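You operate a simulated robot arm through the tools that you are given. There is no shell and no other tool. Be economical: measure what you need, move in short steps, check, and stop when the job is done.

You run a simulated two-armed robot. Do the job below in one go: nothing can be reset, and whatever is moved stays where it is left.

Task
Take the black bracket on the top of the mesh bench and put it away on the shelf under the tub bench. Take the red cap on the upper shelf of the steel rack and put it away on the top of the beige bench. Put the blue tin on the upper shelf of the steel rack away on the middle right shelf of the blue rack. Fetch the white pad and set it on the top of the steel rack. Close the middle tank door. Shut the tank drawer. Open the right bench drawer, put the black pin on the top of the green belt away inside and shut the drawer again. Put the green plug from the short grey shelf on the grey ring on the top of the green belt. Pick up the yellow cup with one hand, pass it to the other hand and put it on the short grey shelf. Press the fan button to switch it on. Take the red tin and leave it on the long grey shelf. The order is free. Set down upright: blue tin, yellow cup, red tin.

It is judged by the outcome, as a careful person would: the job done as asked, and still so three seconds after it is handed in. It fails if anything else is knocked over, pushed out of place, dropped, spilled or broken. A push-on lid holds only when it is set on centred and level and pressed home; a screw cap is set on level and turned clockwise until tight.

Robot
Two 7-joint arms with two-finger parallel grippers on one trunk, on a base that drives. Base frame: it is fixed to the floor where the robot stands at the start and does not move with it; the origin is under the middle of the robot, x ahead of it, y to its left, z up. Units: m, rad, N and s.
The left shoulder is at the start at [0.07, 0.177, 1.045], the right one opposite. With the tool pointing down near the work surface each hand reaches from about 0.1 to 0.68 m from the robot's upright axis, wherever it stands, measured 20 degrees to its own side. Places, roughly: black bracket (7x5x4 cm) [0.5, 0.2, 0.9]; black pin (2x2x3 cm) [3.6, -5.5, 1]; blue tin [0.5, 1, 1.25]; drawer [0.8, -2.1, 0.8]; fan button [1.7, -7.1, 1.3]; green plug (3x3x3 cm) [3.9, -5.8, 0.6]; grey ring (6x6x2 cm) [4, -6.4, 1]; long grey shelf [3.8, -8.2, 0.5]; middle right shelf of the blue rack [-1.1, -8.5, 0.8]; middle tank door [3.2, -0.9, 0.5]; red cap (5x5x2 cm) [0.6, 0.9, 1.1]; red tin [3.5, -7.5, 1]; right bench drawer [0.9, -2.1, 0.8]; shelf under the tub bench [3.4, 2.3, 0.3]; short grey shelf [3.8, -5.8, 0.5]; tank drawer [3.5, -1.5, 0.5]; top of the beige bench [-1.3, -2.1, 0.8]; top of the steel rack [0.8, 0.8, 1.6]; white pad (7x12x3 cm) [0.9, 1, 1.1]; yellow cup (8x8x13 cm) [3.8, -6.6, 1]. Payload 3.43 kg a hand.
The tool frame of a hand sits at the grasp point between the pads (the TCP): z along the fingers, y along the line on which they close. The tips reach 0.03 m beyond it. Largest opening 0.094 m; finger width 0.028, thickness 0.01; the body of the gripper, 0.05 by 0.096 m, starts 0.055 m behind the TCP.
Orientation is that of the tool frame in the base frame, as a unit quaternion [x, y, z, w]. With the fingers straight down and closing along the base's y, the tool's x points along the base's -x, its y along +y and its z along -z.

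Tools
- The arms move only by the tool drive_tool. It takes "left_steps", "right_steps" or both (then of equal length, played together; a hand with none holds still); each is a list of rows, each an object of numbers (a shift or turn left out is 0, a gripper value left out holds the last): "dx", "dy", "dz": the shift along the base's x, y, z in mm; "ax", "ay", "az": the turn, a rotation vector about the base's x, y, z in rad; "gripper": the finger opening in mm, from 0 to 94. In form: [{"dx": .., "dy": .., "dz": .., "ax": .., "ay": .., "az": .., "gripper": ..}, ...]. A call has 1 to 10 rows; each row shifts and turns the commanded pose from where the row before left it. Each row takes 0.2 s and may step no farther than 0.05 m and 0.15 rad from the row before; otherwise, or with a gripper value out of range, the whole call is refused. Where a pose cannot be reached the arm comes as near as it can. A force on the tool above 40 N (or 10 N above the force at the start of the call, whichever is more), or a blocked arm, ends the call early, and 0.2 s more pass. Each finger travels about 0.153 m/s and halts on what it meets, pressing with about 29 N; the grip force reading is that of the motor and also rises with nothing between the fingers. The clock runs only during rows and for 0.2 s after the last one: add rows that do not move to give the fingers time. The reply holds the time, the measured pose of the TCP, the force on the tool along the base axes, the opening and the grip force, in the units named above and with some noise, with the torque about the TCP (base axes, N m) and any sound that the robot's microphone picked up.
- Cameras (640 x 400 px; columns grow to the right, rows downward): "scene" is now at [0.1225, 0.0446, 1.358]; the picture's right is [0.53, -0.85, 0.00], its down [-0.54, -0.34, -0.77] and it looks along [0.65, 0.41, -0.64] (base axes); focal length 266 px, centre (320, 200). "left" rides on the left gripper at [0.076, -0.014, -0.102] in its tool frame; the picture's right is [0.18, 0.98, 0.00], its down [-0.75, 0.14, -0.64] and it looks along [-0.63, 0.12, 0.77] (tool axes); focal length 243 px, centre (320, 200). "right" rides on the right gripper at [0.076, 0.014, -0.102] in its tool frame; the picture's right is [-0.18, 0.98, 0.00], its down [-0.75, -0.14, -0.64] and it looks along [-0.63, -0.12, 0.77] (tool axes); focal length 243 px, centre (320, 200). There is no depth. A picture from a camera that has moved, and an enlarged one, comes with that camera's place and axes in the base frame and with its lens.
- grab_frame(camera): a new picture of that camera. No time passes.
- raise_lower(by): slides the trunk up (or, below 0, down) by that many m; the arms and the scene camera ride with it, the base frame stays. It gives what a move gives, with no picture.
- steer(legs): drives the robot by 1 to 6 legs, each [ahead, turn to the left] in m and rad, along the robot's own axes; the way and the turn of a leg run together, so that a leg with both is an arc; at most 1.5 m and 3.142 rad a leg. The arms and the cameras ride along, it lands a little off, and it stops where it bumps. It gives what a move gives.
- aim_head(pan, tilt): turns the head with the scene camera to pan (to the left, within 1.501 rad either way) and tilt (down, from -0.506 to 1.204), counted from straight ahead of the robot. It gives what a move gives.
- inspect(camera, box): a new picture of the part [left, top, right, bottom] of that camera's present view, enlarged. No time passes.
- close_job(): hands the job in; it is judged then, once.

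Go step by step. Nothing tells you exact positions but the pictures and the camera data: compare them with the known pose of the tool, close in by small moves and look again before you grip or let go. The budget is 546 turns and 338 pictures, counting those below and the enlarged ones. Unless the task says otherwise, let go and move clear before handing in.

The tools are called as a command line: name --argument value ..., lists and objects as JSON in quotes. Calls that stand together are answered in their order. drive_tool: Moves the arms, as the interface text tells. Its arguments: {"type":"object","properties":{"left_steps":{"type":"array","items":{"type":"object","properties":{"dx":{"type":"number"},"dy":{"type":"number"},"dz":{"type":"number"},"ax":{"type":"number"},"ay":{"type":"number"},"az":{"type":"number"},"gripper":{"type":"number"}}}},"right_steps":{"type":"array","items":{"type":"object","properties":{"dx":{"type":"number"},"dy":{"type":"number"},"dz":{"type":"number"},"ax":{"type":"number"},"ay":{"type":"number"},"az":{"type":"number"},"gripper":{"type":"number"}}}}},"required":[]} The other tools are called the same way: raise_lower (by) slides the trunk up or down; steer (legs) drives the base; aim_head (pan, tilt) turns the head that bears the scene camera; grab_frame (camera) takes a picture; inspect (camera, box) takes an enlarged picture of a part of a camera's view; close_job () hands the job in.

At the start:

```text
clock: 0.0
left_tcp_pos: [0.4153, 0.4137, 1.0772]
left_ee_rot: [0.0, 1.0, 0.0, 0.0]
left_force: [0.4, 0.2, -0.1]
left_torque: [-0.01, 0.01, 0.0]
left_opening: 0.0941
left_gripper_force: 0.0
right_tcp_pos: [0.3579, 0.0147, 1.1227]
right_ee_rot: [0.001, 1.0, 0.0, -0.002]
right_force: [-0.5, 0.5, -0.2]
right_torque: [-0.03, -0.02, -0.02]
right_opening: 0.0939
right_gripper_force: 0.0
trunk travel left (down, up): [-0.625, 0.215]
robot x, y, heading: [-0.0048, 0.0016, -0.002]
head pan, tilt: [0.56, 0.689]
```

scene: 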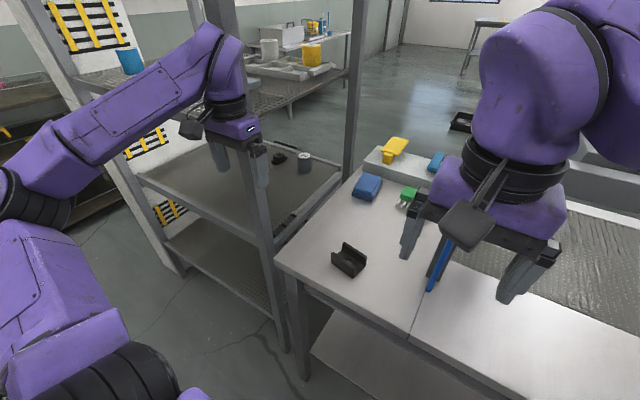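
right: 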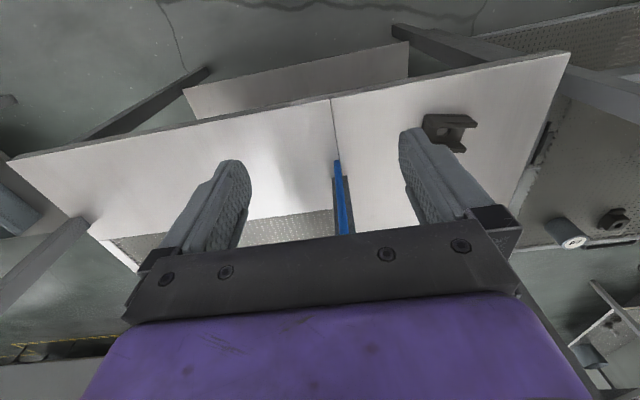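
left: 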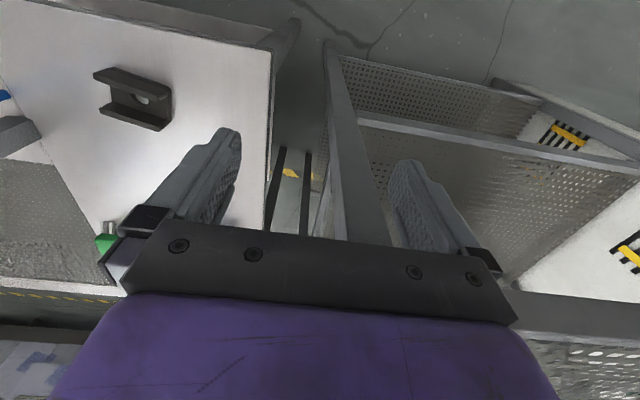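

I see the bracket on the bench ahead and the steel rack to the left. I'll look around with the head first.

aim_head --pan 1.1 --tilt 0.2

grab_frame --camera "scene"

aim_head --pan 0.0 --tilt 0.3

grab_frame --camera "scene"

aim_head --pan -1.1 --tilt 0.3

grab_frame --camera "scene"

```text
clock: 1.0
left_tcp_pos: [0.4156, 0.4137, 1.0763]
left_ee_rot: [0.0, 1.0, 0.0, -0.001]
left_force: [-1.2, -0.4, 0.6]
left_torque: [0.01, -0.01, 0.02]
left_opening: 0.0937
left_gripper_force: 0.1
right_tcp_pos: [0.3577, 0.016, 1.1226]
right_ee_rot: [-0.001, 1.0, 0.0, -0.001]
right_force: [-0.3, 0.5, 0.5]
right_torque: [0.02, -0.02, 0.0]
right_opening: 0.094
right_gripper_force: 0.1
trunk travel left (down, up): [-0.625, 0.215]
robot x, y, heading: [0.0004, 0.0013, -0.003]
head pan, tilt: [1.1, 0.201]
```

```text
334 pictures are left
camera scene: at [0.0926, 0.0822, 1.4024], right [0.89, -0.45, 0.0], down [-0.09, -0.18, -0.98], along [0.45, 0.87, -0.2], focal length 266 px, centre (320, 200)
```

scene: 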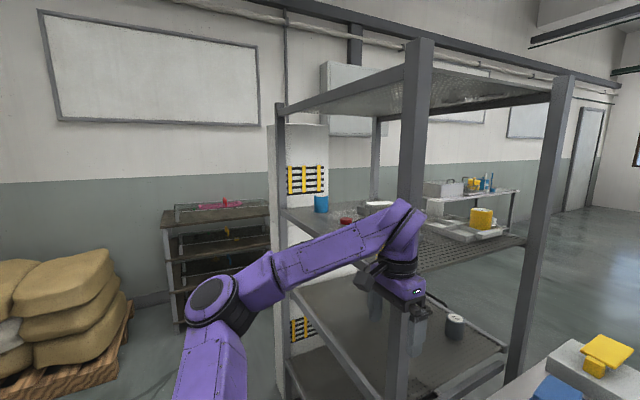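

```text
clock: 2.3
left_tcp_pos: [0.4161, 0.4139, 1.0762]
left_ee_rot: [-0.001, 1.0, 0.0, 0.0]
left_force: [0.6, 0.4, 0.5]
left_torque: [0.03, 0.04, -0.04]
left_opening: 0.0942
left_gripper_force: 0.2
right_tcp_pos: [0.3577, 0.0154, 1.1236]
right_ee_rot: [0.0, 1.0, -0.001, -0.001]
right_force: [0.2, 0.4, 0.9]
right_torque: [-0.01, -0.04, -0.02]
right_opening: 0.0939
right_gripper_force: 0.0
trunk travel left (down, up): [-0.625, 0.215]
robot x, y, heading: [0.0002, -0.0021, -0.002]
head pan, tilt: [0.0, 0.3]
```

```text
333 pictures are left
camera scene: at [0.1435, -0.0006, 1.3932], right [0.0, -1.0, 0.0], down [-0.3, 0.0, -0.96], along [0.96, 0.0, -0.3], focal length 266 px, centre (320, 200)
```

scene: 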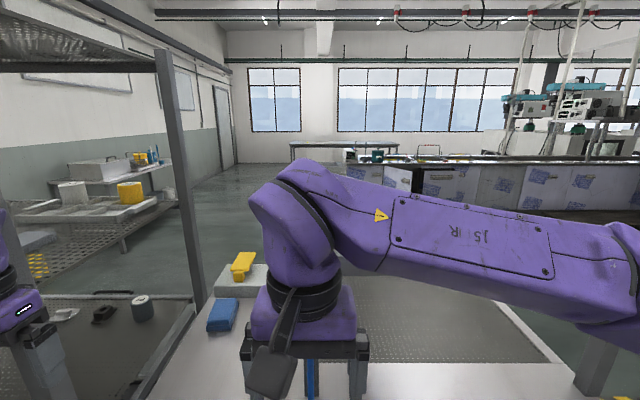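

```text
clock: 3.6
left_tcp_pos: [0.4163, 0.4137, 1.0768]
left_ee_rot: [0.0, 1.0, 0.0, 0.0]
left_force: [0.0, -0.3, -0.2]
left_torque: [0.03, -0.04, 0.0]
left_opening: 0.0941
left_gripper_force: 0.1
right_tcp_pos: [0.3582, 0.0161, 1.1232]
right_ee_rot: [0.0, 1.0, 0.0, -0.001]
right_force: [-0.2, 0.4, 0.0]
right_torque: [0.0, 0.0, 0.0]
right_opening: 0.094
right_gripper_force: 0.1
trunk travel left (down, up): [-0.625, 0.215]
robot x, y, heading: [0.002, 0.0035, -0.002]
head pan, tilt: [-1.1, 0.3]
```

```text
332 pictures are left
camera scene: at [0.0926, -0.0839, 1.3932], right [-0.89, -0.45, 0.0], down [-0.13, 0.26, -0.96], along [0.43, -0.85, -0.3], focal length 266 px, centre (320, 200)
```

scene: 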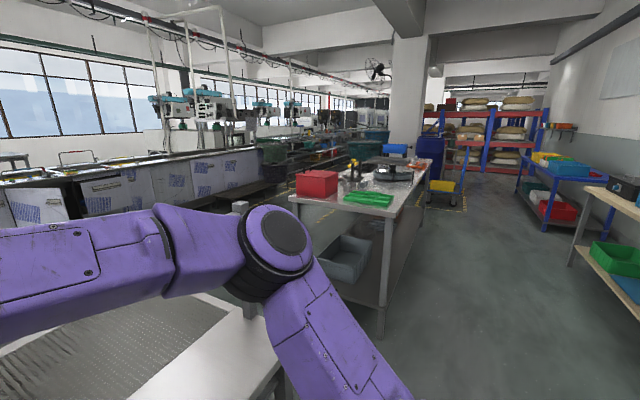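

The rack's open side faces -x; I take it as spanning x 0.48–1.03, y 0.45–1.28. I'll back off, move alongside it and look.

steer --legs '[[-0.2, 0], [0, 1.571], [0.85, 0], [0, -1.571]]'

aim_head --pan 0.0 --tilt 0.35

grab_frame --camera "scene"

```text
clock: 17.1
left_tcp_pos: [0.2239, 1.264, 1.0762]
left_ee_rot: [0.011, 1.0, 0.0, 0.001]
left_force: [-0.5, 0.4, -0.3]
left_torque: [0.0, 0.0, 0.02]
left_opening: 0.0941
left_gripper_force: 0.1
right_tcp_pos: [0.1568, 0.8676, 1.1227]
right_ee_rot: [0.01, 1.0, 0.0, -0.001]
right_force: [0.4, -0.8, 0.3]
right_torque: [0.0, -0.02, -0.04]
right_opening: 0.0939
right_gripper_force: 0.1
trunk travel left (down, up): [-0.625, 0.215]
robot x, y, heading: [-0.2068, 0.8595, -0.02]
head pan, tilt: [-1.1, 0.3]
```

```text
clock: 18.4
left_tcp_pos: [0.2237, 1.2643, 1.0771]
left_ee_rot: [0.01, 1.0, -0.001, 0.0]
left_force: [-0.2, -0.4, 0.1]
left_torque: [0.01, 0.01, -0.02]
left_opening: 0.0938
left_gripper_force: 0.0
right_tcp_pos: [0.156, 0.8673, 1.1231]
right_ee_rot: [0.011, 1.0, 0.002, -0.001]
right_force: [0.6, -0.4, 1.4]
right_torque: [-0.02, -0.01, 0.0]
right_opening: 0.0943
right_gripper_force: 0.1
trunk travel left (down, up): [-0.625, 0.215]
robot x, y, heading: [-0.201, 0.8589, -0.019]
head pan, tilt: [0.0, 0.351]
```

```text
331 pictures are left
camera scene: at [-0.0579, 0.8559, 1.3885], right [-0.02, -1.0, 0.0], down [-0.34, 0.01, -0.94], along [0.94, -0.02, -0.34], focal length 266 px, centre (320, 200)
```

scene: 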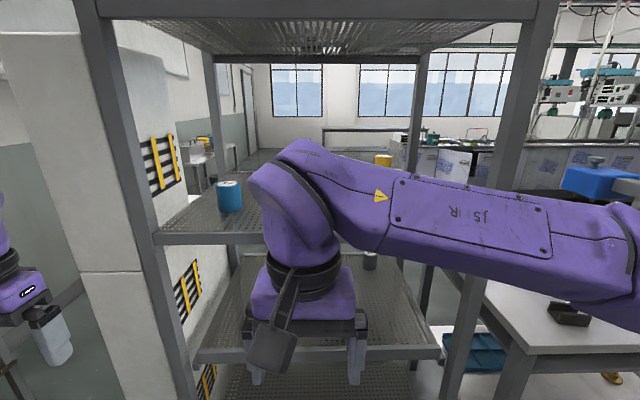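

The right arm blocks the view; I'll move it down and to the right, and raise the trunk.

drive_tool --right_steps '[{"dy": -45, "dz": -20}, {"dy": -45, "dz": -20}, {"dy": -45, "dz": -20}, {"dy": -45, "dz": -20}, {"dy": -45, "dz": -20}, {"dy": -45, "dz": -20}, {"dy": -45, "dz": -20}, {"dz": -45}, {"dz": -45}]'

raise_lower --by 0.2

aim_head --pan 0.1 --tilt 0.5

grab_frame --camera "scene"

```text
clock: 20.4
left_tcp_pos: [0.2241, 1.263, 1.0762]
left_ee_rot: [0.011, 1.0, 0.0, 0.001]
left_force: [-0.3, 0.1, -0.2]
left_torque: [-0.01, -0.01, 0.0]
left_opening: 0.0939
left_gripper_force: 0.0
right_tcp_pos: [0.1624, 0.551, 0.8926]
right_ee_rot: [0.01, 1.0, 0.001, 0.0]
right_force: [-0.2, 0.4, -0.1]
right_torque: [-0.01, 0.05, 0.0]
right_opening: 0.0941
right_gripper_force: 0.1
trunk travel left (down, up): [-0.625, 0.215]
robot x, y, heading: [-0.2036, 0.8599, -0.024]
head pan, tilt: [0.0, 0.351]
```

```text
clock: 22.6
left_tcp_pos: [0.2241, 1.2633, 1.2763]
left_ee_rot: [0.011, 1.0, 0.0, 0.0]
left_force: [-0.4, -0.2, 0.9]
left_torque: [0.03, -0.01, 0.05]
left_opening: 0.0939
left_gripper_force: 0.0
right_tcp_pos: [0.1602, 0.5517, 1.0936]
right_ee_rot: [0.01, 1.0, 0.001, 0.0]
right_force: [0.4, -0.6, 0.4]
right_torque: [0.03, 0.02, 0.01]
right_opening: 0.094
right_gripper_force: 0.2
trunk travel left (down, up): [-0.825, 0.015]
robot x, y, heading: [-0.2018, 0.8627, -0.022]
head pan, tilt: [0.0, 0.351]
```

```text
clock: 23.3
left_tcp_pos: [0.2236, 1.265, 1.2767]
left_ee_rot: [0.011, 1.0, 0.0, 0.0]
left_force: [-0.7, -0.5, 0.4]
left_torque: [0.03, -0.05, 0.03]
left_opening: 0.0941
left_gripper_force: 0.1
right_tcp_pos: [0.1616, 0.5518, 1.0937]
right_ee_rot: [0.011, 1.0, 0.0, -0.002]
right_force: [-0.2, 0.4, -0.2]
right_torque: [-0.02, 0.0, -0.02]
right_opening: 0.0943
right_gripper_force: 0.1
trunk travel left (down, up): [-0.825, 0.015]
robot x, y, heading: [-0.2, 0.8621, -0.022]
head pan, tilt: [0.099, 0.499]
```

```text
330 pictures are left
camera scene: at [-0.0602, 0.8649, 1.5748], right [0.08, -1.0, 0.0], down [-0.48, -0.04, -0.88], along [0.88, 0.07, -0.48], focal length 266 px, centre (320, 200)
```

scene: 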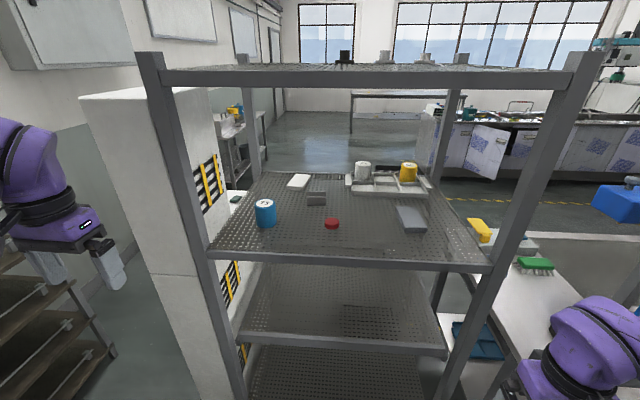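

inspect --camera "scene" --box '[200, 150, 440, 300]'

inspect --camera "scene" --box '[140, 20, 620, 120]'

```text
2.67 times, centred on (320, 225) of scene
camera zoom: at [-0.0602, 0.8649, 1.5748], right [0.08, -1.0, 0.0], down [-0.48, -0.04, -0.88], along [0.88, 0.07, -0.48], focal length 708 px, centre (320, 133)
```

zoom: 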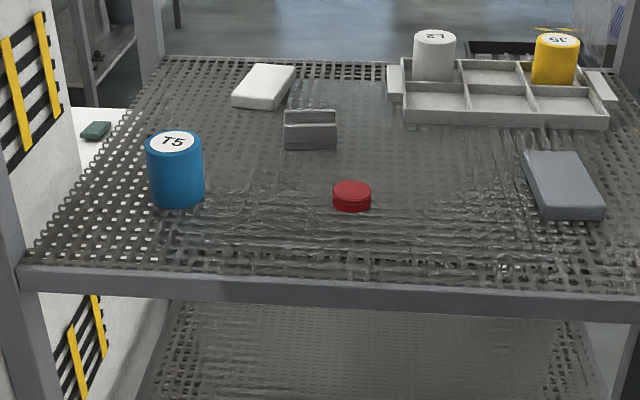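

```text
1.33 times, centred on (380, 70) of scene
camera zoom: at [-0.0602, 0.8649, 1.5748], right [0.08, -1.0, 0.0], down [-0.48, -0.04, -0.88], along [0.88, 0.07, -0.48], focal length 354 px, centre (240, 373)
```

zoom: 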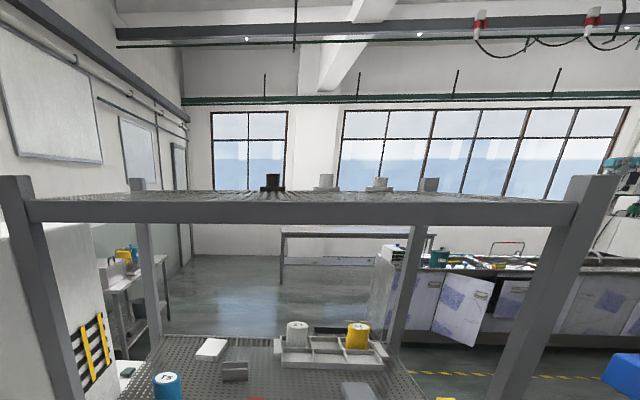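

The shelf is at about z 1.09, the pad near (0.95, 1.03), the blue tin near (0.63, 1.09) and the red cap near (0.65, 0.86). I'll tilt the left hand forward at the pad's lateral position and check the arm's posture.

drive_tool --left_steps '[{"dy": -47, "ay": -0.14}, {"dy": -47, "ay": -0.14}, {"dy": -47, "ay": -0.14}, {"dy": -47, "ay": -0.14}, {"dy": -45, "ay": -0.14}, {}]'

grab_frame --camera "scene"

grab_frame --camera "left"

```text
clock: 24.7
left_tcp_pos: [0.2221, 1.0337, 1.2777]
left_ee_rot: [0.01, 0.939, 0.003, 0.344]
left_force: [0.4, 0.3, 0.8]
left_torque: [-0.01, 0.04, 0.03]
left_opening: 0.0939
left_gripper_force: 0.0
left hand out of reach, approached as far as the arm can: row 2
right_tcp_pos: [0.1603, 0.5521, 1.0941]
right_ee_rot: [0.011, 1.0, 0.0, 0.0]
right_force: [-0.2, 0.3, -0.5]
right_torque: [0.01, -0.02, -0.02]
right_opening: 0.0939
right_gripper_force: 0.1
trunk travel left (down, up): [-0.825, 0.015]
robot x, y, heading: [-0.1981, 0.8584, -0.021]
head pan, tilt: [0.099, 0.499]
```

```text
327 pictures are left
camera scene: at [-0.0608, 0.8635, 1.5748], right [0.08, -1.0, 0.0], down [-0.48, -0.04, -0.88], along [0.88, 0.07, -0.48], focal length 266 px, centre (320, 200)
```

scene: 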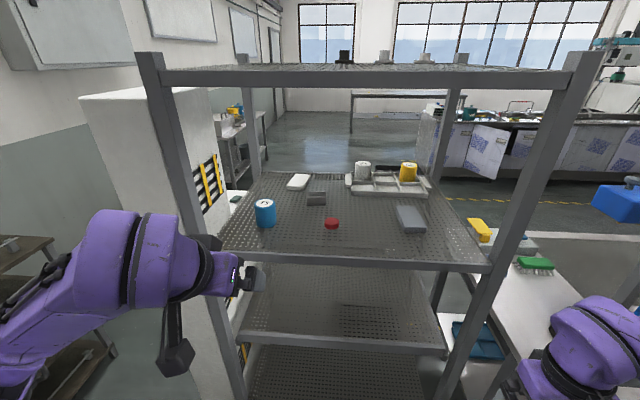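

```text
326 pictures are left
camera left: at [0.0978, 1.0215, 1.3063], right [-0.12, 0.99, -0.11], down [0.16, 0.13, 0.98], along [0.98, 0.1, -0.18], focal length 243 px, centre (320, 200)
```

left: 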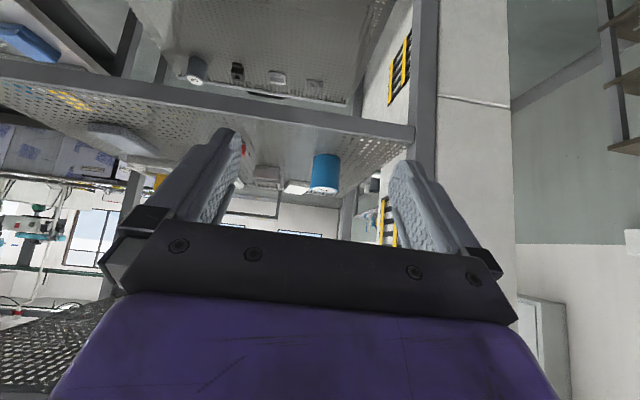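

The left elbow would strike the left post, so the right arm is better for the pad. I'll retract the left arm and raise and tilt the right hand, then edge closer.

drive_tool --left_steps '[{"dx": -30, "dy": 20, "ay": 0.14}, {"dx": -30, "dy": 20, "ay": 0.14}, {"dx": -30, "dy": 20, "ay": 0.14}, {"dx": -30, "dy": 20, "ay": 0.14}, {"dx": -30, "dy": 20, "ay": 0.14}, {"dx": -30, "dy": 30}, {"dx": -20, "dy": 30}]' --right_steps '[{"dz": 40, "dy": 25, "ay": -0.14}, {"dz": 40, "dy": 25, "ay": -0.14}, {"dz": 40, "dy": 25, "ay": -0.14}, {"dz": 40, "dy": 25, "ay": -0.14}, {"dz": 40, "dy": 25, "ay": -0.14}, {}, {}]'

steer --legs '[[0.16, 0.75], [0.16, -0.75]]'

grab_frame --camera "scene"

```text
clock: 26.3
left_tcp_pos: [0.0638, 1.1527, 1.271]
left_ee_rot: [0.011, 1.0, -0.001, 0.0]
left_force: [-0.3, 0.6, -0.8]
left_torque: [-0.01, 0.0, 0.01]
left_opening: 0.0937
left_gripper_force: 0.0
left hand out of reach, approached as far as the arm can: row 1, 2, 6, 7
right_tcp_pos: [0.1612, 0.6739, 1.2943]
right_ee_rot: [0.009, 0.939, 0.005, 0.343]
right_force: [-0.3, -0.1, 0.2]
right_torque: [0.0, -0.05, -0.02]
right_opening: 0.0939
right_gripper_force: 0.0
trunk travel left (down, up): [-0.825, 0.015]
robot x, y, heading: [-0.2046, 0.8561, -0.021]
head pan, tilt: [0.099, 0.499]
```

```text
clock: 30.6
left_tcp_pos: [0.3657, 1.2576, 1.2717]
left_ee_rot: [0.018, 1.0, -0.001, 0.0]
left_force: [-0.8, 0.0, 0.3]
left_torque: [0.02, -0.02, -0.02]
left_opening: 0.0938
left_gripper_force: 0.1
right_tcp_pos: [0.4553, 0.7749, 1.2942]
right_ee_rot: [0.015, 0.94, 0.002, 0.342]
right_force: [0.2, 0.0, 0.2]
right_torque: [0.02, -0.02, 0.0]
right_opening: 0.0938
right_gripper_force: 0.1
trunk travel left (down, up): [-0.825, 0.015]
robot x, y, heading: [0.096, 0.9667, -0.034]
head pan, tilt: [0.099, 0.499]
```

```text
325 pictures are left
camera scene: at [0.2351, 0.9695, 1.5749], right [0.06, -1.0, 0.0], down [-0.48, -0.03, -0.88], along [0.88, 0.06, -0.48], focal length 266 px, centre (320, 200)
```

scene: 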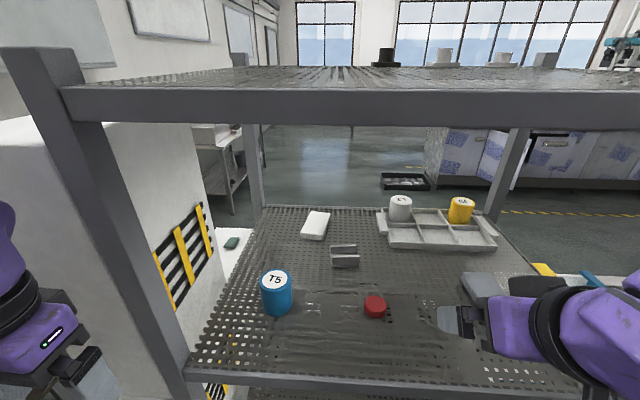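

Pad centre is about (0.915, 1.03), top z about 1.12. I'll move the right hand into the rack above the pad in stages.

drive_tool --right_steps '[{"dz": -30, "dx": 20}, {"dx": 40, "dy": 20}, {"dx": 40, "dy": 25}, {"dx": 40, "dy": 30}, {"dx": 40, "dy": 30}, {"dx": 40, "dy": 30}, {"dx": 40, "dy": 30}, {"dx": 40, "dy": 30}, {}]'

grab_frame --camera "scene"

grab_frame --camera "right"

```text
clock: 32.6
left_tcp_pos: [0.3645, 1.2551, 1.2714]
left_ee_rot: [0.018, 1.0, 0.0, 0.001]
left_force: [-0.4, 0.0, 1.1]
left_torque: [0.04, -0.03, -0.02]
left_opening: 0.094
left_gripper_force: 0.0
right_tcp_pos: [0.7567, 0.9689, 1.2658]
right_ee_rot: [0.015, 0.939, 0.002, 0.343]
right_force: [0.5, -0.6, 0.5]
right_torque: [0.01, -0.01, 0.01]
right_opening: 0.094
right_gripper_force: 0.0
trunk travel left (down, up): [-0.825, 0.015]
robot x, y, heading: [0.092, 0.9679, -0.037]
head pan, tilt: [0.099, 0.499]
```

```text
324 pictures are left
camera scene: at [0.2348, 0.9681, 1.5749], right [0.06, -1.0, 0.0], down [-0.48, -0.03, -0.88], along [0.88, 0.06, -0.48], focal length 266 px, centre (320, 200)
```

scene: 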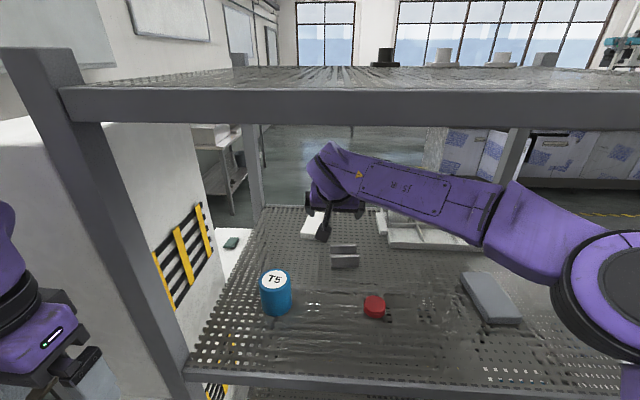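

```text
323 pictures are left
camera right: at [0.6332, 0.9855, 1.2962], right [0.17, 0.98, 0.13], down [0.16, -0.16, 0.97], along [0.97, -0.14, -0.18], focal length 243 px, centre (320, 200)
```

right: 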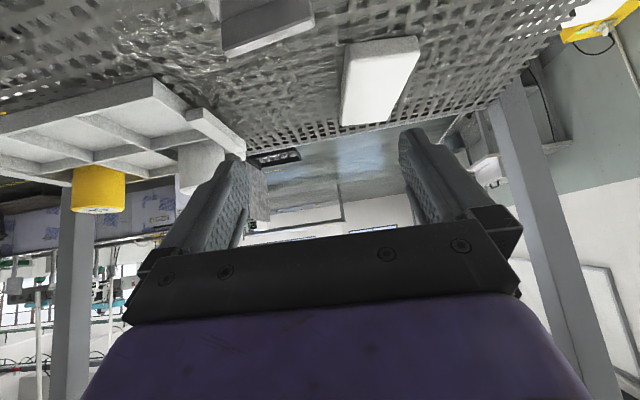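

drive_tool --right_steps '[{"dx": 36, "dy": 16, "az": -0.02}, {"dx": 36, "dy": 15, "az": -0.02}, {"dx": 36, "dy": 15, "az": -0.02}, {"dx": 35, "dy": 15}, {"dz": -35}, {"dz": -35}, {}]'

grab_frame --camera "right"

inspect --camera "scene" --box '[240, 130, 480, 280]'

```text
clock: 34.2
left_tcp_pos: [0.3669, 1.2576, 1.2721]
left_ee_rot: [0.017, 1.0, 0.0, -0.001]
left_force: [-0.5, -0.1, 0.1]
left_torque: [-0.01, -0.03, 0.0]
left_opening: 0.0942
left_gripper_force: 0.1
right_tcp_pos: [0.8143, 0.9897, 1.1874]
right_ee_rot: [0.044, 0.939, -0.009, 0.342]
right_force: [-0.7, -0.1, -0.6]
right_torque: [0.0, -0.04, -0.01]
right_opening: 0.0938
right_gripper_force: 0.0
right hand out of reach, approached as far as the arm can: row 2, 3, 4
trunk travel left (down, up): [-0.825, 0.015]
robot x, y, heading: [0.0949, 0.9686, -0.033]
head pan, tilt: [0.099, 0.499]
```

```text
322 pictures are left
camera right: at [0.6929, 1.014, 1.2183], right [0.23, 0.96, 0.13], down [0.15, -0.17, 0.97], along [0.96, -0.2, -0.18], focal length 243 px, centre (320, 200)
```

right: 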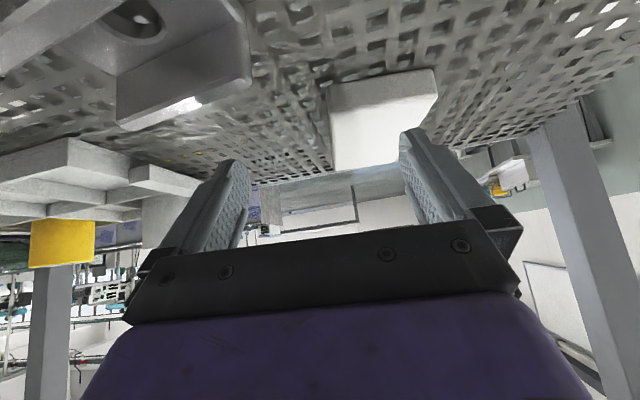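

```text
2.67 times, centred on (360, 205) of scene
camera zoom: at [0.2358, 0.97, 1.5748], right [0.06, -1.0, 0.0], down [-0.48, -0.03, -0.88], along [0.88, 0.06, -0.48], focal length 708 px, centre (213, 187)
```

zoom: 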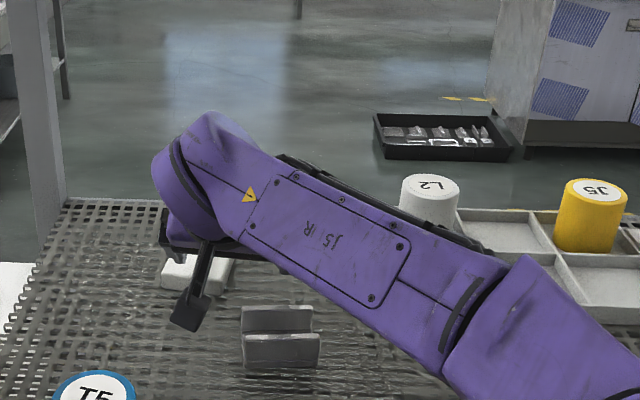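

The hand falls about 9 cm short, so the robot must come a bit closer. I'll check the base clearance by looking down.

aim_head --pan 0.3 --tilt 1.2

grab_frame --camera "scene"

```text
clock: 35.3
left_tcp_pos: [0.3662, 1.2571, 1.2724]
left_ee_rot: [0.017, 1.0, -0.002, 0.0]
left_force: [-0.9, 0.5, 0.4]
left_torque: [0.01, 0.0, -0.03]
left_opening: 0.0941
left_gripper_force: 0.1
right_tcp_pos: [0.8141, 0.9891, 1.1878]
right_ee_rot: [0.044, 0.938, -0.009, 0.342]
right_force: [-0.7, -0.3, -0.4]
right_torque: [-0.01, -0.01, -0.01]
right_opening: 0.094
right_gripper_force: 0.1
trunk travel left (down, up): [-0.825, 0.015]
robot x, y, heading: [0.0947, 0.9651, -0.034]
head pan, tilt: [0.3, 1.201]
```

```text
320 pictures are left
camera scene: at [0.1992, 0.9778, 1.5211], right [0.26, -0.97, 0.0], down [-0.9, -0.24, -0.36], along [0.35, 0.09, -0.93], focal length 266 px, centre (320, 200)
```

scene: 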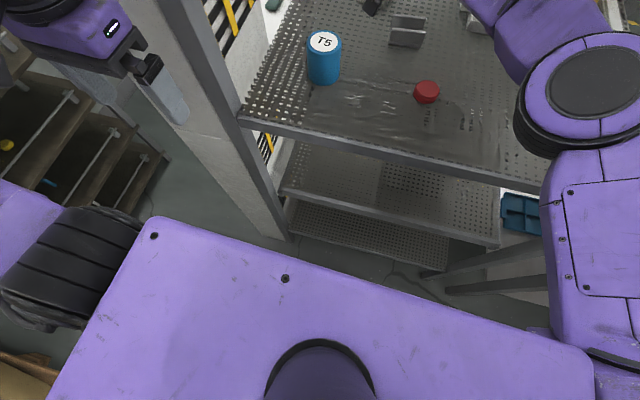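

drive_tool --left_steps '[{"dx": -35, "dy": 40}, {"dx": -35, "dy": 40}, {"dx": -35, "dy": 40}]'

drive_tool --right_steps '[{"dz": 20}, {"dx": -20, "dz": 20}, {"dx": -20}]'

steer --legs '[[0.08, 0.0]]'

```text
refused: row 1 steps farther than a row can; nothing moved
```

```text
clock: 36.1
left_tcp_pos: [0.3645, 1.2561, 1.2718]
left_ee_rot: [0.018, 1.0, 0.0, 0.0]
left_force: [0.4, 0.1, -0.1]
left_torque: [0.0, 0.02, 0.0]
left_opening: 0.0942
left_gripper_force: 0.3
right_tcp_pos: [0.7731, 0.9861, 1.227]
right_ee_rot: [0.045, 0.939, -0.008, 0.341]
right_force: [0.8, -1.3, 0.5]
right_torque: [0.0, -0.01, 0.02]
right_opening: 0.0941
right_gripper_force: 0.1
trunk travel left (down, up): [-0.825, 0.015]
robot x, y, heading: [0.0966, 0.9643, -0.037]
head pan, tilt: [0.3, 1.201]
```

```text
clock: 37.1
left_tcp_pos: [0.4171, 1.2525, 1.2728]
left_ee_rot: [0.018, 1.0, -0.002, -0.004]
left_force: [-3.5, -2.6, 1.2]
left_torque: [0.24, -0.47, -0.09]
left_opening: 0.0939
left_gripper_force: 0.0
right_tcp_pos: [0.836, 0.9839, 1.2276]
right_ee_rot: [0.045, 0.939, -0.008, 0.342]
right_force: [-0.2, 0.1, 0.8]
right_torque: [0.01, -0.01, 0.01]
right_opening: 0.0941
right_gripper_force: 0.1
trunk travel left (down, up): [-0.825, 0.015]
robot x, y, heading: [0.1551, 0.9681, -0.031]
head pan, tilt: [0.3, 1.201]
stopped in leg 1: the force on the tool passed its limit at 159 N (the readings are from after the stop); the commanded pose is now the measured one
```

The left retraction was refused (row too long), so the left hand bumped the post. I'll pull it away properly and check that nothing shifted.

drive_tool --left_steps '[{"dx": -45}, {"dx": -30, "dy": 30}, {"dx": -30, "dy": 30}, {"dx": -10, "dy": 40}, {}]'

aim_head --pan 0.1 --tilt 0.5

grab_frame --camera "scene"

```text
clock: 38.3
left_tcp_pos: [0.3882, 1.239, 1.2632]
left_ee_rot: [0.018, 1.0, -0.003, -0.004]
left_force: [-0.2, 0.1, 0.6]
left_torque: [-0.03, 0.0, 0.03]
left_opening: 0.0938
left_gripper_force: 0.0
left hand out of reach, approached as far as the arm can: row 1, 2, 3, 4
right_tcp_pos: [0.8374, 0.9849, 1.2265]
right_ee_rot: [0.045, 0.939, -0.009, 0.342]
right_force: [-0.8, 0.2, 0.2]
right_torque: [-0.01, 0.03, -0.02]
right_opening: 0.0939
right_gripper_force: 0.0
trunk travel left (down, up): [-0.825, 0.015]
robot x, y, heading: [0.1557, 0.9649, -0.033]
head pan, tilt: [0.3, 1.201]
```

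```text
clock: 39.4
left_tcp_pos: [0.3879, 1.2379, 1.2625]
left_ee_rot: [0.017, 1.0, -0.003, -0.004]
left_force: [-0.2, 0.7, -0.4]
left_torque: [-0.01, -0.01, -0.02]
left_opening: 0.094
left_gripper_force: 0.0
right_tcp_pos: [0.8375, 0.9848, 1.2264]
right_ee_rot: [0.046, 0.939, -0.01, 0.341]
right_force: [1.1, -1.0, 0.2]
right_torque: [-0.01, 0.01, 0.0]
right_opening: 0.0943
right_gripper_force: 0.0
trunk travel left (down, up): [-0.825, 0.015]
robot x, y, heading: [0.1556, 0.9596, -0.039]
head pan, tilt: [0.099, 0.499]
```

```text
319 pictures are left
camera scene: at [0.2969, 0.9674, 1.5747], right [0.07, -1.0, 0.0], down [-0.48, -0.03, -0.88], along [0.88, 0.06, -0.48], focal length 266 px, centre (320, 200)
```

scene: 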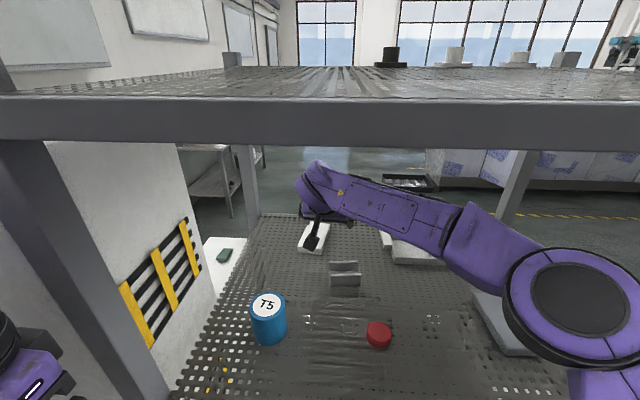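

Nothing moved. Continue: forward over the pad, then down.

drive_tool --right_steps '[{"dx": 20, "dy": 15, "dz": -10}, {"dx": 20, "dy": 15, "dz": -10}, {"dx": 20, "dy": 15, "dz": -10}, {"dz": -20}, {}]'

grab_frame --camera "right"

inspect --camera "scene" --box '[240, 130, 480, 280]'

```text
clock: 40.6
left_tcp_pos: [0.3885, 1.24, 1.262]
left_ee_rot: [0.018, 1.0, -0.005, -0.004]
left_force: [0.5, 0.4, -0.1]
left_torque: [0.0, 0.02, -0.02]
left_opening: 0.0937
left_gripper_force: 0.0
right_tcp_pos: [0.8757, 1.0107, 1.1812]
right_ee_rot: [0.045, 0.939, -0.01, 0.342]
right_force: [-0.2, 0.1, -0.2]
right_torque: [0.0, 0.02, -0.04]
right_opening: 0.0942
right_gripper_force: 0.1
right hand out of reach, approached as far as the arm can: row 2, 3
trunk travel left (down, up): [-0.825, 0.015]
robot x, y, heading: [0.1606, 0.9638, -0.028]
head pan, tilt: [0.099, 0.499]
```

```text
318 pictures are left
camera right: at [0.7544, 1.0359, 1.2118], right [0.23, 0.96, 0.13], down [0.15, -0.17, 0.97], along [0.96, -0.2, -0.18], focal length 243 px, centre (320, 200)
```

right: 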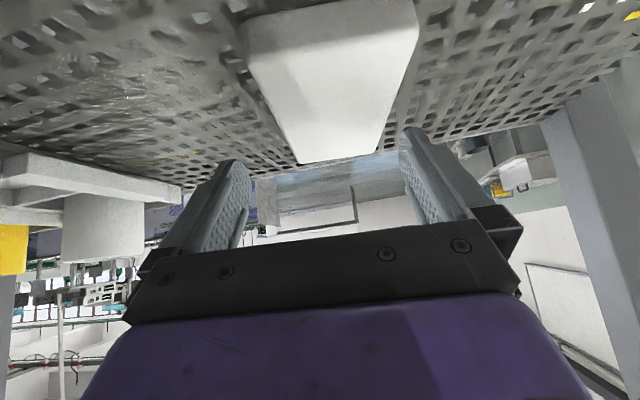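

```text
2.67 times, centred on (360, 205) of scene
camera zoom: at [0.2969, 0.9689, 1.5748], right [0.07, -1.0, 0.0], down [-0.48, -0.03, -0.88], along [0.88, 0.06, -0.48], focal length 708 px, centre (213, 187)
```

zoom: 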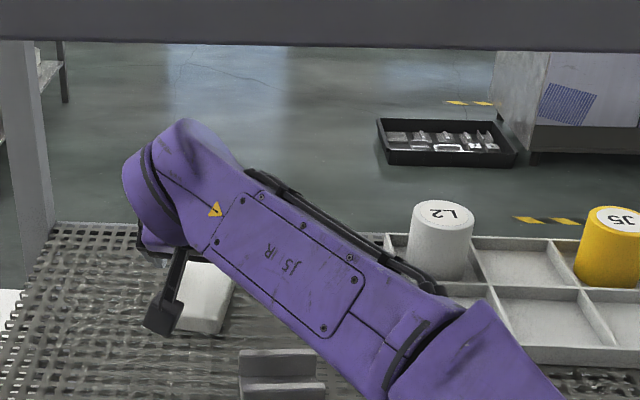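

Pad centre re-estimated at about (0.89, 1.025), top near 1.135. I'll shift left a little and descend.

drive_tool --right_steps '[{"dy": 12}, {"dz": -17}, {"dz": -10}, {"dz": -5}, {}]'

grab_frame --camera "right"

```text
clock: 41.8
left_tcp_pos: [0.3869, 1.2389, 1.2633]
left_ee_rot: [0.019, 1.0, -0.003, -0.004]
left_force: [0.3, -0.5, 0.7]
left_torque: [0.0, 0.01, 0.0]
left_opening: 0.0939
left_gripper_force: 0.0
right_tcp_pos: [0.8768, 1.0218, 1.1531]
right_ee_rot: [0.045, 0.938, -0.011, 0.345]
right_force: [9.2, -1.2, 17.2]
right_torque: [-0.92, -0.38, 0.22]
right_opening: 0.0942
right_gripper_force: 0.2
trunk travel left (down, up): [-0.825, 0.015]
robot x, y, heading: [0.1573, 0.9646, -0.031]
head pan, tilt: [0.099, 0.499]
```

```text
316 pictures are left
camera right: at [0.7543, 1.0463, 1.1827], right [0.23, 0.96, 0.13], down [0.14, -0.17, 0.98], along [0.96, -0.2, -0.18], focal length 243 px, centre (320, 200)
```

right: 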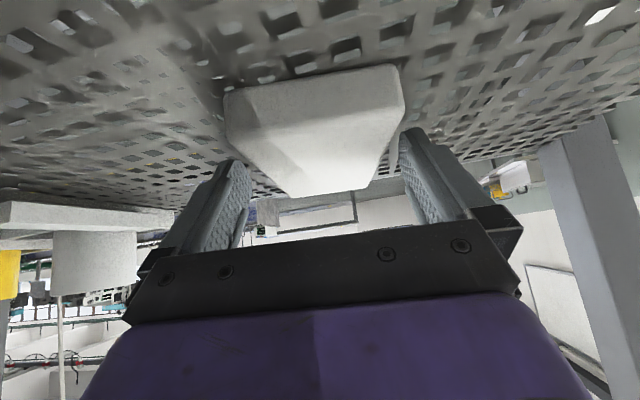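

A fingertip has touched something with about 17 N, most likely the mesh itself, since the fingers straddle the pad in the image. I'll raise 5 mm, shift 0, and close.

drive_tool --right_steps '[{"dz": 6}, {"gripper": 60}, {"gripper": 50}, {}, {}]'

grab_frame --camera "right"

```text
clock: 43.0
left_tcp_pos: [0.3883, 1.2393, 1.2618]
left_ee_rot: [0.018, 1.0, -0.002, -0.005]
left_force: [-0.5, -0.1, 0.5]
left_torque: [0.01, -0.01, -0.04]
left_opening: 0.0937
left_gripper_force: 0.0
right_tcp_pos: [0.8761, 1.0239, 1.1546]
right_ee_rot: [0.046, 0.939, -0.01, 0.341]
right_force: [0.9, 0.3, 0.8]
right_torque: [-0.01, 0.01, -0.01]
right_opening: 0.0658
right_gripper_force: 28.7
trunk travel left (down, up): [-0.825, 0.015]
robot x, y, heading: [0.1555, 0.9677, -0.033]
head pan, tilt: [0.099, 0.499]
```

```text
315 pictures are left
camera right: at [0.7542, 1.0481, 1.186], right [0.23, 0.96, 0.13], down [0.15, -0.17, 0.97], along [0.96, -0.2, -0.18], focal length 243 px, centre (320, 200)
```

right: 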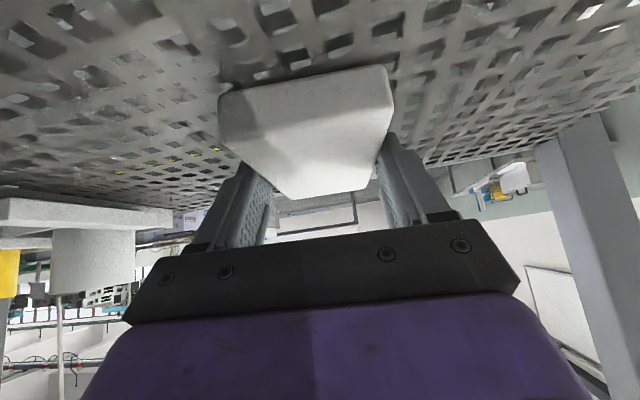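

Gripped at 66 mm. I'll lift a bit and check.

drive_tool --right_steps '[{"dz": 20}, {"dz": 20}, {"dz": 20}, {}]'

grab_frame --camera "right"

```text
clock: 44.0
left_tcp_pos: [0.3879, 1.2392, 1.2623]
left_ee_rot: [0.019, 1.0, -0.003, -0.004]
left_force: [0.7, 0.3, 0.0]
left_torque: [-0.02, -0.01, 0.02]
left_opening: 0.0938
left_gripper_force: 0.0
right_tcp_pos: [0.8712, 1.0203, 1.2054]
right_ee_rot: [0.045, 0.939, -0.009, 0.342]
right_force: [-0.6, 0.2, -0.7]
right_torque: [0.0, 0.01, 0.01]
right_opening: 0.0661
right_gripper_force: 29.0
right hand out of reach, approached as far as the arm can: row 2
trunk travel left (down, up): [-0.825, 0.015]
robot x, y, heading: [0.1548, 0.9622, -0.031]
head pan, tilt: [0.099, 0.499]
```

```text
314 pictures are left
camera right: at [0.7497, 1.045, 1.2366], right [0.23, 0.96, 0.13], down [0.15, -0.17, 0.97], along [0.96, -0.2, -0.18], focal length 243 px, centre (320, 200)
```

right: 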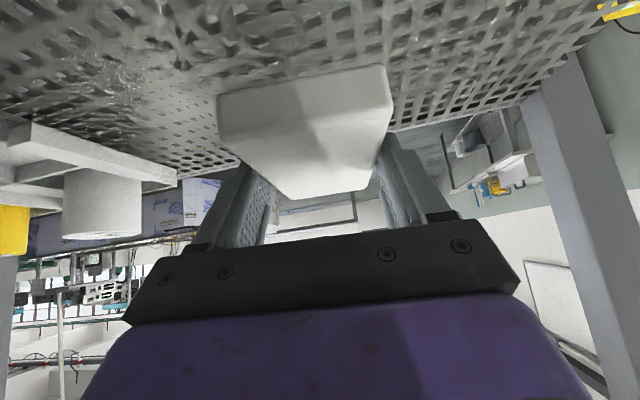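

The pad is held. I'll bring it up a little, over to the right clear of the tin, then back the hand out of the rack.

drive_tool --right_steps '[{"dx": -30, "dz": 20}, {"dx": -30, "dz": 20}, {"dx": -20, "dy": -40}, {"dx": -20, "dy": -40}, {"dx": -20, "dy": -40}, {"dx": -30, "dy": -30}, {"dx": -45}, {"dx": -45}, {"dx": -45}, {}]'

grab_frame --camera "scene"

```text
clock: 46.2
left_tcp_pos: [0.3885, 1.239, 1.2627]
left_ee_rot: [0.018, 1.0, -0.003, -0.004]
left_force: [-0.5, 0.1, 0.6]
left_torque: [0.03, 0.03, -0.01]
left_opening: 0.0942
left_gripper_force: 0.0
right_tcp_pos: [0.5865, 0.8707, 1.2442]
right_ee_rot: [0.046, 0.939, -0.01, 0.341]
right_force: [-0.1, -0.6, -0.6]
right_torque: [-0.01, 0.03, 0.01]
right_opening: 0.0655
right_gripper_force: 29.1
trunk travel left (down, up): [-0.825, 0.015]
robot x, y, heading: [0.1566, 0.9612, -0.034]
head pan, tilt: [0.099, 0.499]
```

```text
313 pictures are left
camera scene: at [0.2979, 0.9673, 1.5747], right [0.07, -1.0, 0.0], down [-0.48, -0.03, -0.88], along [0.88, 0.06, -0.48], focal length 266 px, centre (320, 200)
```

scene: 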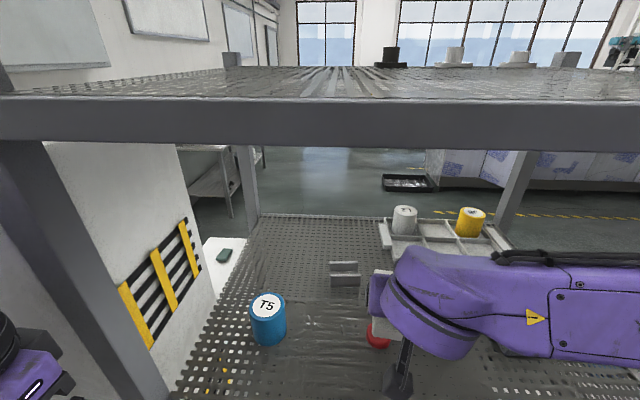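

steer --legs '[[-0.35, 0.03]]'

drive_tool --right_steps '[{"dz": 45}, {"dz": 45}, {"dz": 45}, {"dz": 45}, {"dz": 45}, {"dz": 45}, {"dz": 45}, {"dz": 45}, {"dz": 40}, {}]'

aim_head --pan 0.0 --tilt 0.1

grab_frame --camera "scene"

```text
clock: 48.5
left_tcp_pos: [0.03, 1.2516, 1.2628]
left_ee_rot: [0.004, 1.0, -0.002, -0.005]
left_force: [0.1, -0.4, 0.1]
left_torque: [0.02, 0.02, -0.01]
left_opening: 0.0941
left_gripper_force: 0.1
right_tcp_pos: [0.2394, 0.89, 1.2446]
right_ee_rot: [0.032, 0.94, -0.005, 0.341]
right_force: [-0.4, -0.8, -0.6]
right_torque: [0.02, -0.02, 0.01]
right_opening: 0.0652
right_gripper_force: 29.0
trunk travel left (down, up): [-0.825, 0.015]
robot x, y, heading: [-0.1963, 0.9673, 0.001]
head pan, tilt: [0.099, 0.499]
```

```text
clock: 50.7
left_tcp_pos: [0.028, 1.2526, 1.2617]
left_ee_rot: [0.004, 1.0, -0.002, -0.005]
left_force: [-0.4, -0.6, -0.8]
left_torque: [-0.02, 0.02, 0.01]
left_opening: 0.0942
left_gripper_force: 0.0
right_tcp_pos: [0.2378, 0.8889, 1.5707]
right_ee_rot: [0.032, 0.939, -0.004, 0.341]
right_force: [0.1, -0.4, -0.3]
right_torque: [-0.03, 0.01, 0.03]
right_opening: 0.0649
right_gripper_force: 29.1
right hand out of reach, approached as far as the arm can: row 8, 9
trunk travel left (down, up): [-0.825, 0.015]
robot x, y, heading: [-0.1968, 0.9703, 0.001]
head pan, tilt: [0.099, 0.499]
```

```text
clock: 51.5
left_tcp_pos: [0.028, 1.2531, 1.2611]
left_ee_rot: [0.004, 1.0, -0.003, -0.005]
left_force: [-0.8, 0.2, 0.2]
left_torque: [0.0, -0.03, 0.03]
left_opening: 0.0944
left_gripper_force: 0.1
right_tcp_pos: [0.2371, 0.8885, 1.5703]
right_ee_rot: [0.031, 0.94, -0.005, 0.341]
right_force: [-0.1, -0.6, -0.9]
right_torque: [-0.03, 0.02, -0.01]
right_opening: 0.0651
right_gripper_force: 28.5
trunk travel left (down, up): [-0.825, 0.015]
robot x, y, heading: [-0.1961, 0.9719, 0.004]
head pan, tilt: [0.0, 0.099]
```

```text
312 pictures are left
camera scene: at [-0.0537, 0.9686, 1.6118], right [0.0, -1.0, 0.0], down [-0.1, 0.0, -0.99], along [0.99, 0.0, -0.1], focal length 266 px, centre (320, 200)
```

scene: 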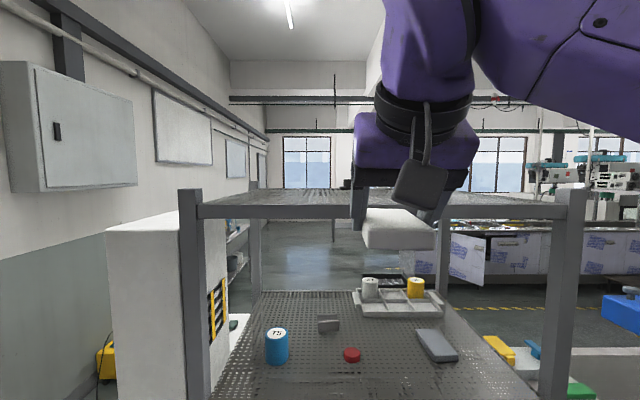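

raise_lower --by 0.015

drive_tool --right_steps '[{"dy": -40}, {"dy": -40}, {"dz": 20}, {"dz": 20}, {"dz": 20}, {}]'

```text
clock: 52.1
left_tcp_pos: [0.0268, 1.2512, 1.2778]
left_ee_rot: [0.003, 1.0, -0.002, -0.004]
left_force: [0.2, 0.3, -0.1]
left_torque: [-0.03, 0.0, 0.02]
left_opening: 0.094
left_gripper_force: 0.1
right_tcp_pos: [0.237, 0.888, 1.586]
right_ee_rot: [0.031, 0.939, -0.004, 0.342]
right_force: [0.1, 0.4, -0.2]
right_torque: [-0.01, 0.02, -0.01]
right_opening: 0.065
right_gripper_force: 29.3
trunk travel left (down, up): [-0.84, 0.0]
robot x, y, heading: [-0.2002, 0.9705, -0.0]
head pan, tilt: [0.0, 0.099]
```

```text
clock: 53.5
left_tcp_pos: [0.0282, 1.2526, 1.2773]
left_ee_rot: [0.003, 1.0, -0.004, -0.004]
left_force: [-0.2, -0.9, -0.2]
left_torque: [-0.01, -0.02, 0.0]
left_opening: 0.0938
left_gripper_force: 0.1
right_tcp_pos: [0.2364, 0.857, 1.5861]
right_ee_rot: [0.032, 0.939, -0.004, 0.342]
right_force: [0.2, 0.1, -0.2]
right_torque: [0.0, 0.01, -0.01]
right_opening: 0.065
right_gripper_force: 28.9
right hand out of reach, approached as far as the arm can: row 1, 2, 3, 4, 5
trunk travel left (down, up): [-0.84, 0.0]
robot x, y, heading: [-0.1972, 0.9666, -0.004]
head pan, tilt: [0.0, 0.099]
```

drive_tool --right_steps '[{"dx": -30}, {"dx": -30}, {"dz": 20}, {"dz": 20}, {}]'

grab_frame --camera "scene"

```text
clock: 54.8
left_tcp_pos: [0.0271, 1.2514, 1.2774]
left_ee_rot: [0.003, 1.0, -0.003, -0.005]
left_force: [-0.1, 0.1, 0.5]
left_torque: [-0.01, 0.0, -0.04]
left_opening: 0.0942
left_gripper_force: 0.0
right_tcp_pos: [0.1774, 0.865, 1.5939]
right_ee_rot: [0.033, 0.939, -0.003, 0.343]
right_force: [-0.7, 0.2, 0.3]
right_torque: [-0.03, 0.0, -0.04]
right_opening: 0.0649
right_gripper_force: 29.1
right hand out of reach, approached as far as the arm can: row 3, 4
trunk travel left (down, up): [-0.84, 0.0]
robot x, y, heading: [-0.1957, 0.9715, -0.001]
head pan, tilt: [0.0, 0.099]
```

```text
311 pictures are left
camera scene: at [-0.0545, 0.9679, 1.6269], right [0.0, -1.0, 0.0], down [-0.1, 0.0, -1.0], along [1.0, 0.0, -0.1], focal length 266 px, centre (320, 200)
```

scene: 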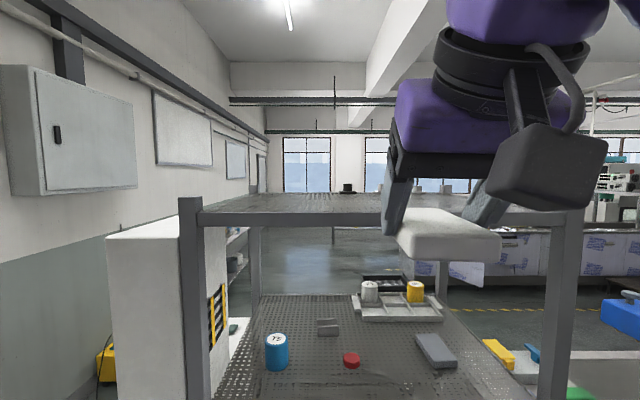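

The arm tops out with the pad's underside barely above the top deck (about 1.55). I'll tip the pad nose-up slightly for clearance, drive over the deck, then level it and set down.

drive_tool --right_steps '[{"ay": -0.1, "dz": 10}, {"ay": -0.1, "dz": 10}, {"dx": 15, "dz": 10}, {"dx": 10}, {}]'

grab_frame --camera "scene"

grab_frame --camera "right"

```text
clock: 56.0
left_tcp_pos: [0.0271, 1.2518, 1.2782]
left_ee_rot: [0.004, 1.0, -0.003, -0.004]
left_force: [0.5, 0.6, 0.7]
left_torque: [-0.02, 0.0, 0.01]
left_opening: 0.0941
left_gripper_force: 0.0
right_tcp_pos: [0.2026, 0.8663, 1.6258]
right_ee_rot: [0.032, 0.901, -0.001, 0.434]
right_force: [-0.4, -0.8, 0.4]
right_torque: [0.03, -0.02, 0.0]
right_opening: 0.0649
right_gripper_force: 29.0
trunk travel left (down, up): [-0.84, 0.0]
robot x, y, heading: [-0.1932, 0.9713, -0.005]
head pan, tilt: [0.0, 0.099]
```

```text
310 pictures are left
camera scene: at [-0.0548, 0.9677, 1.627], right [0.0, -1.0, 0.0], down [-0.1, 0.0, -1.0], along [1.0, 0.0, -0.1], focal length 266 px, centre (320, 200)
```

scene: 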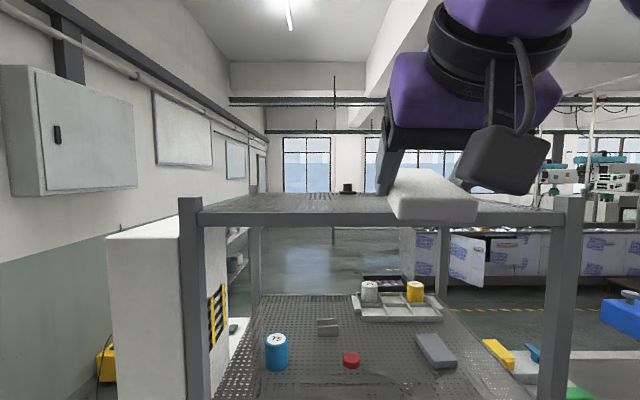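

```text
309 pictures are left
camera right: at [0.0767, 0.8875, 1.6322], right [0.17, 0.97, 0.17], down [-0.04, -0.16, 0.99], along [0.98, -0.18, 0.01], focal length 243 px, centre (320, 200)
```

right: 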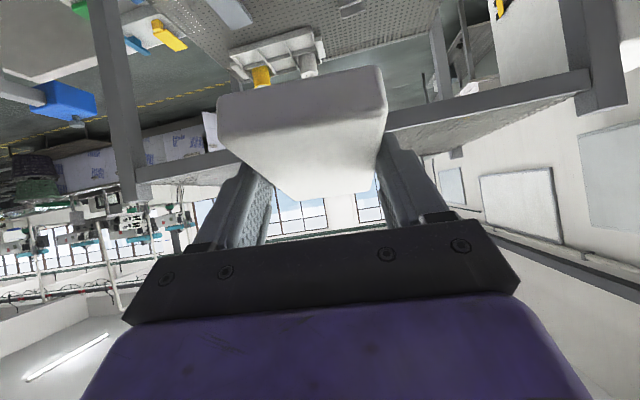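

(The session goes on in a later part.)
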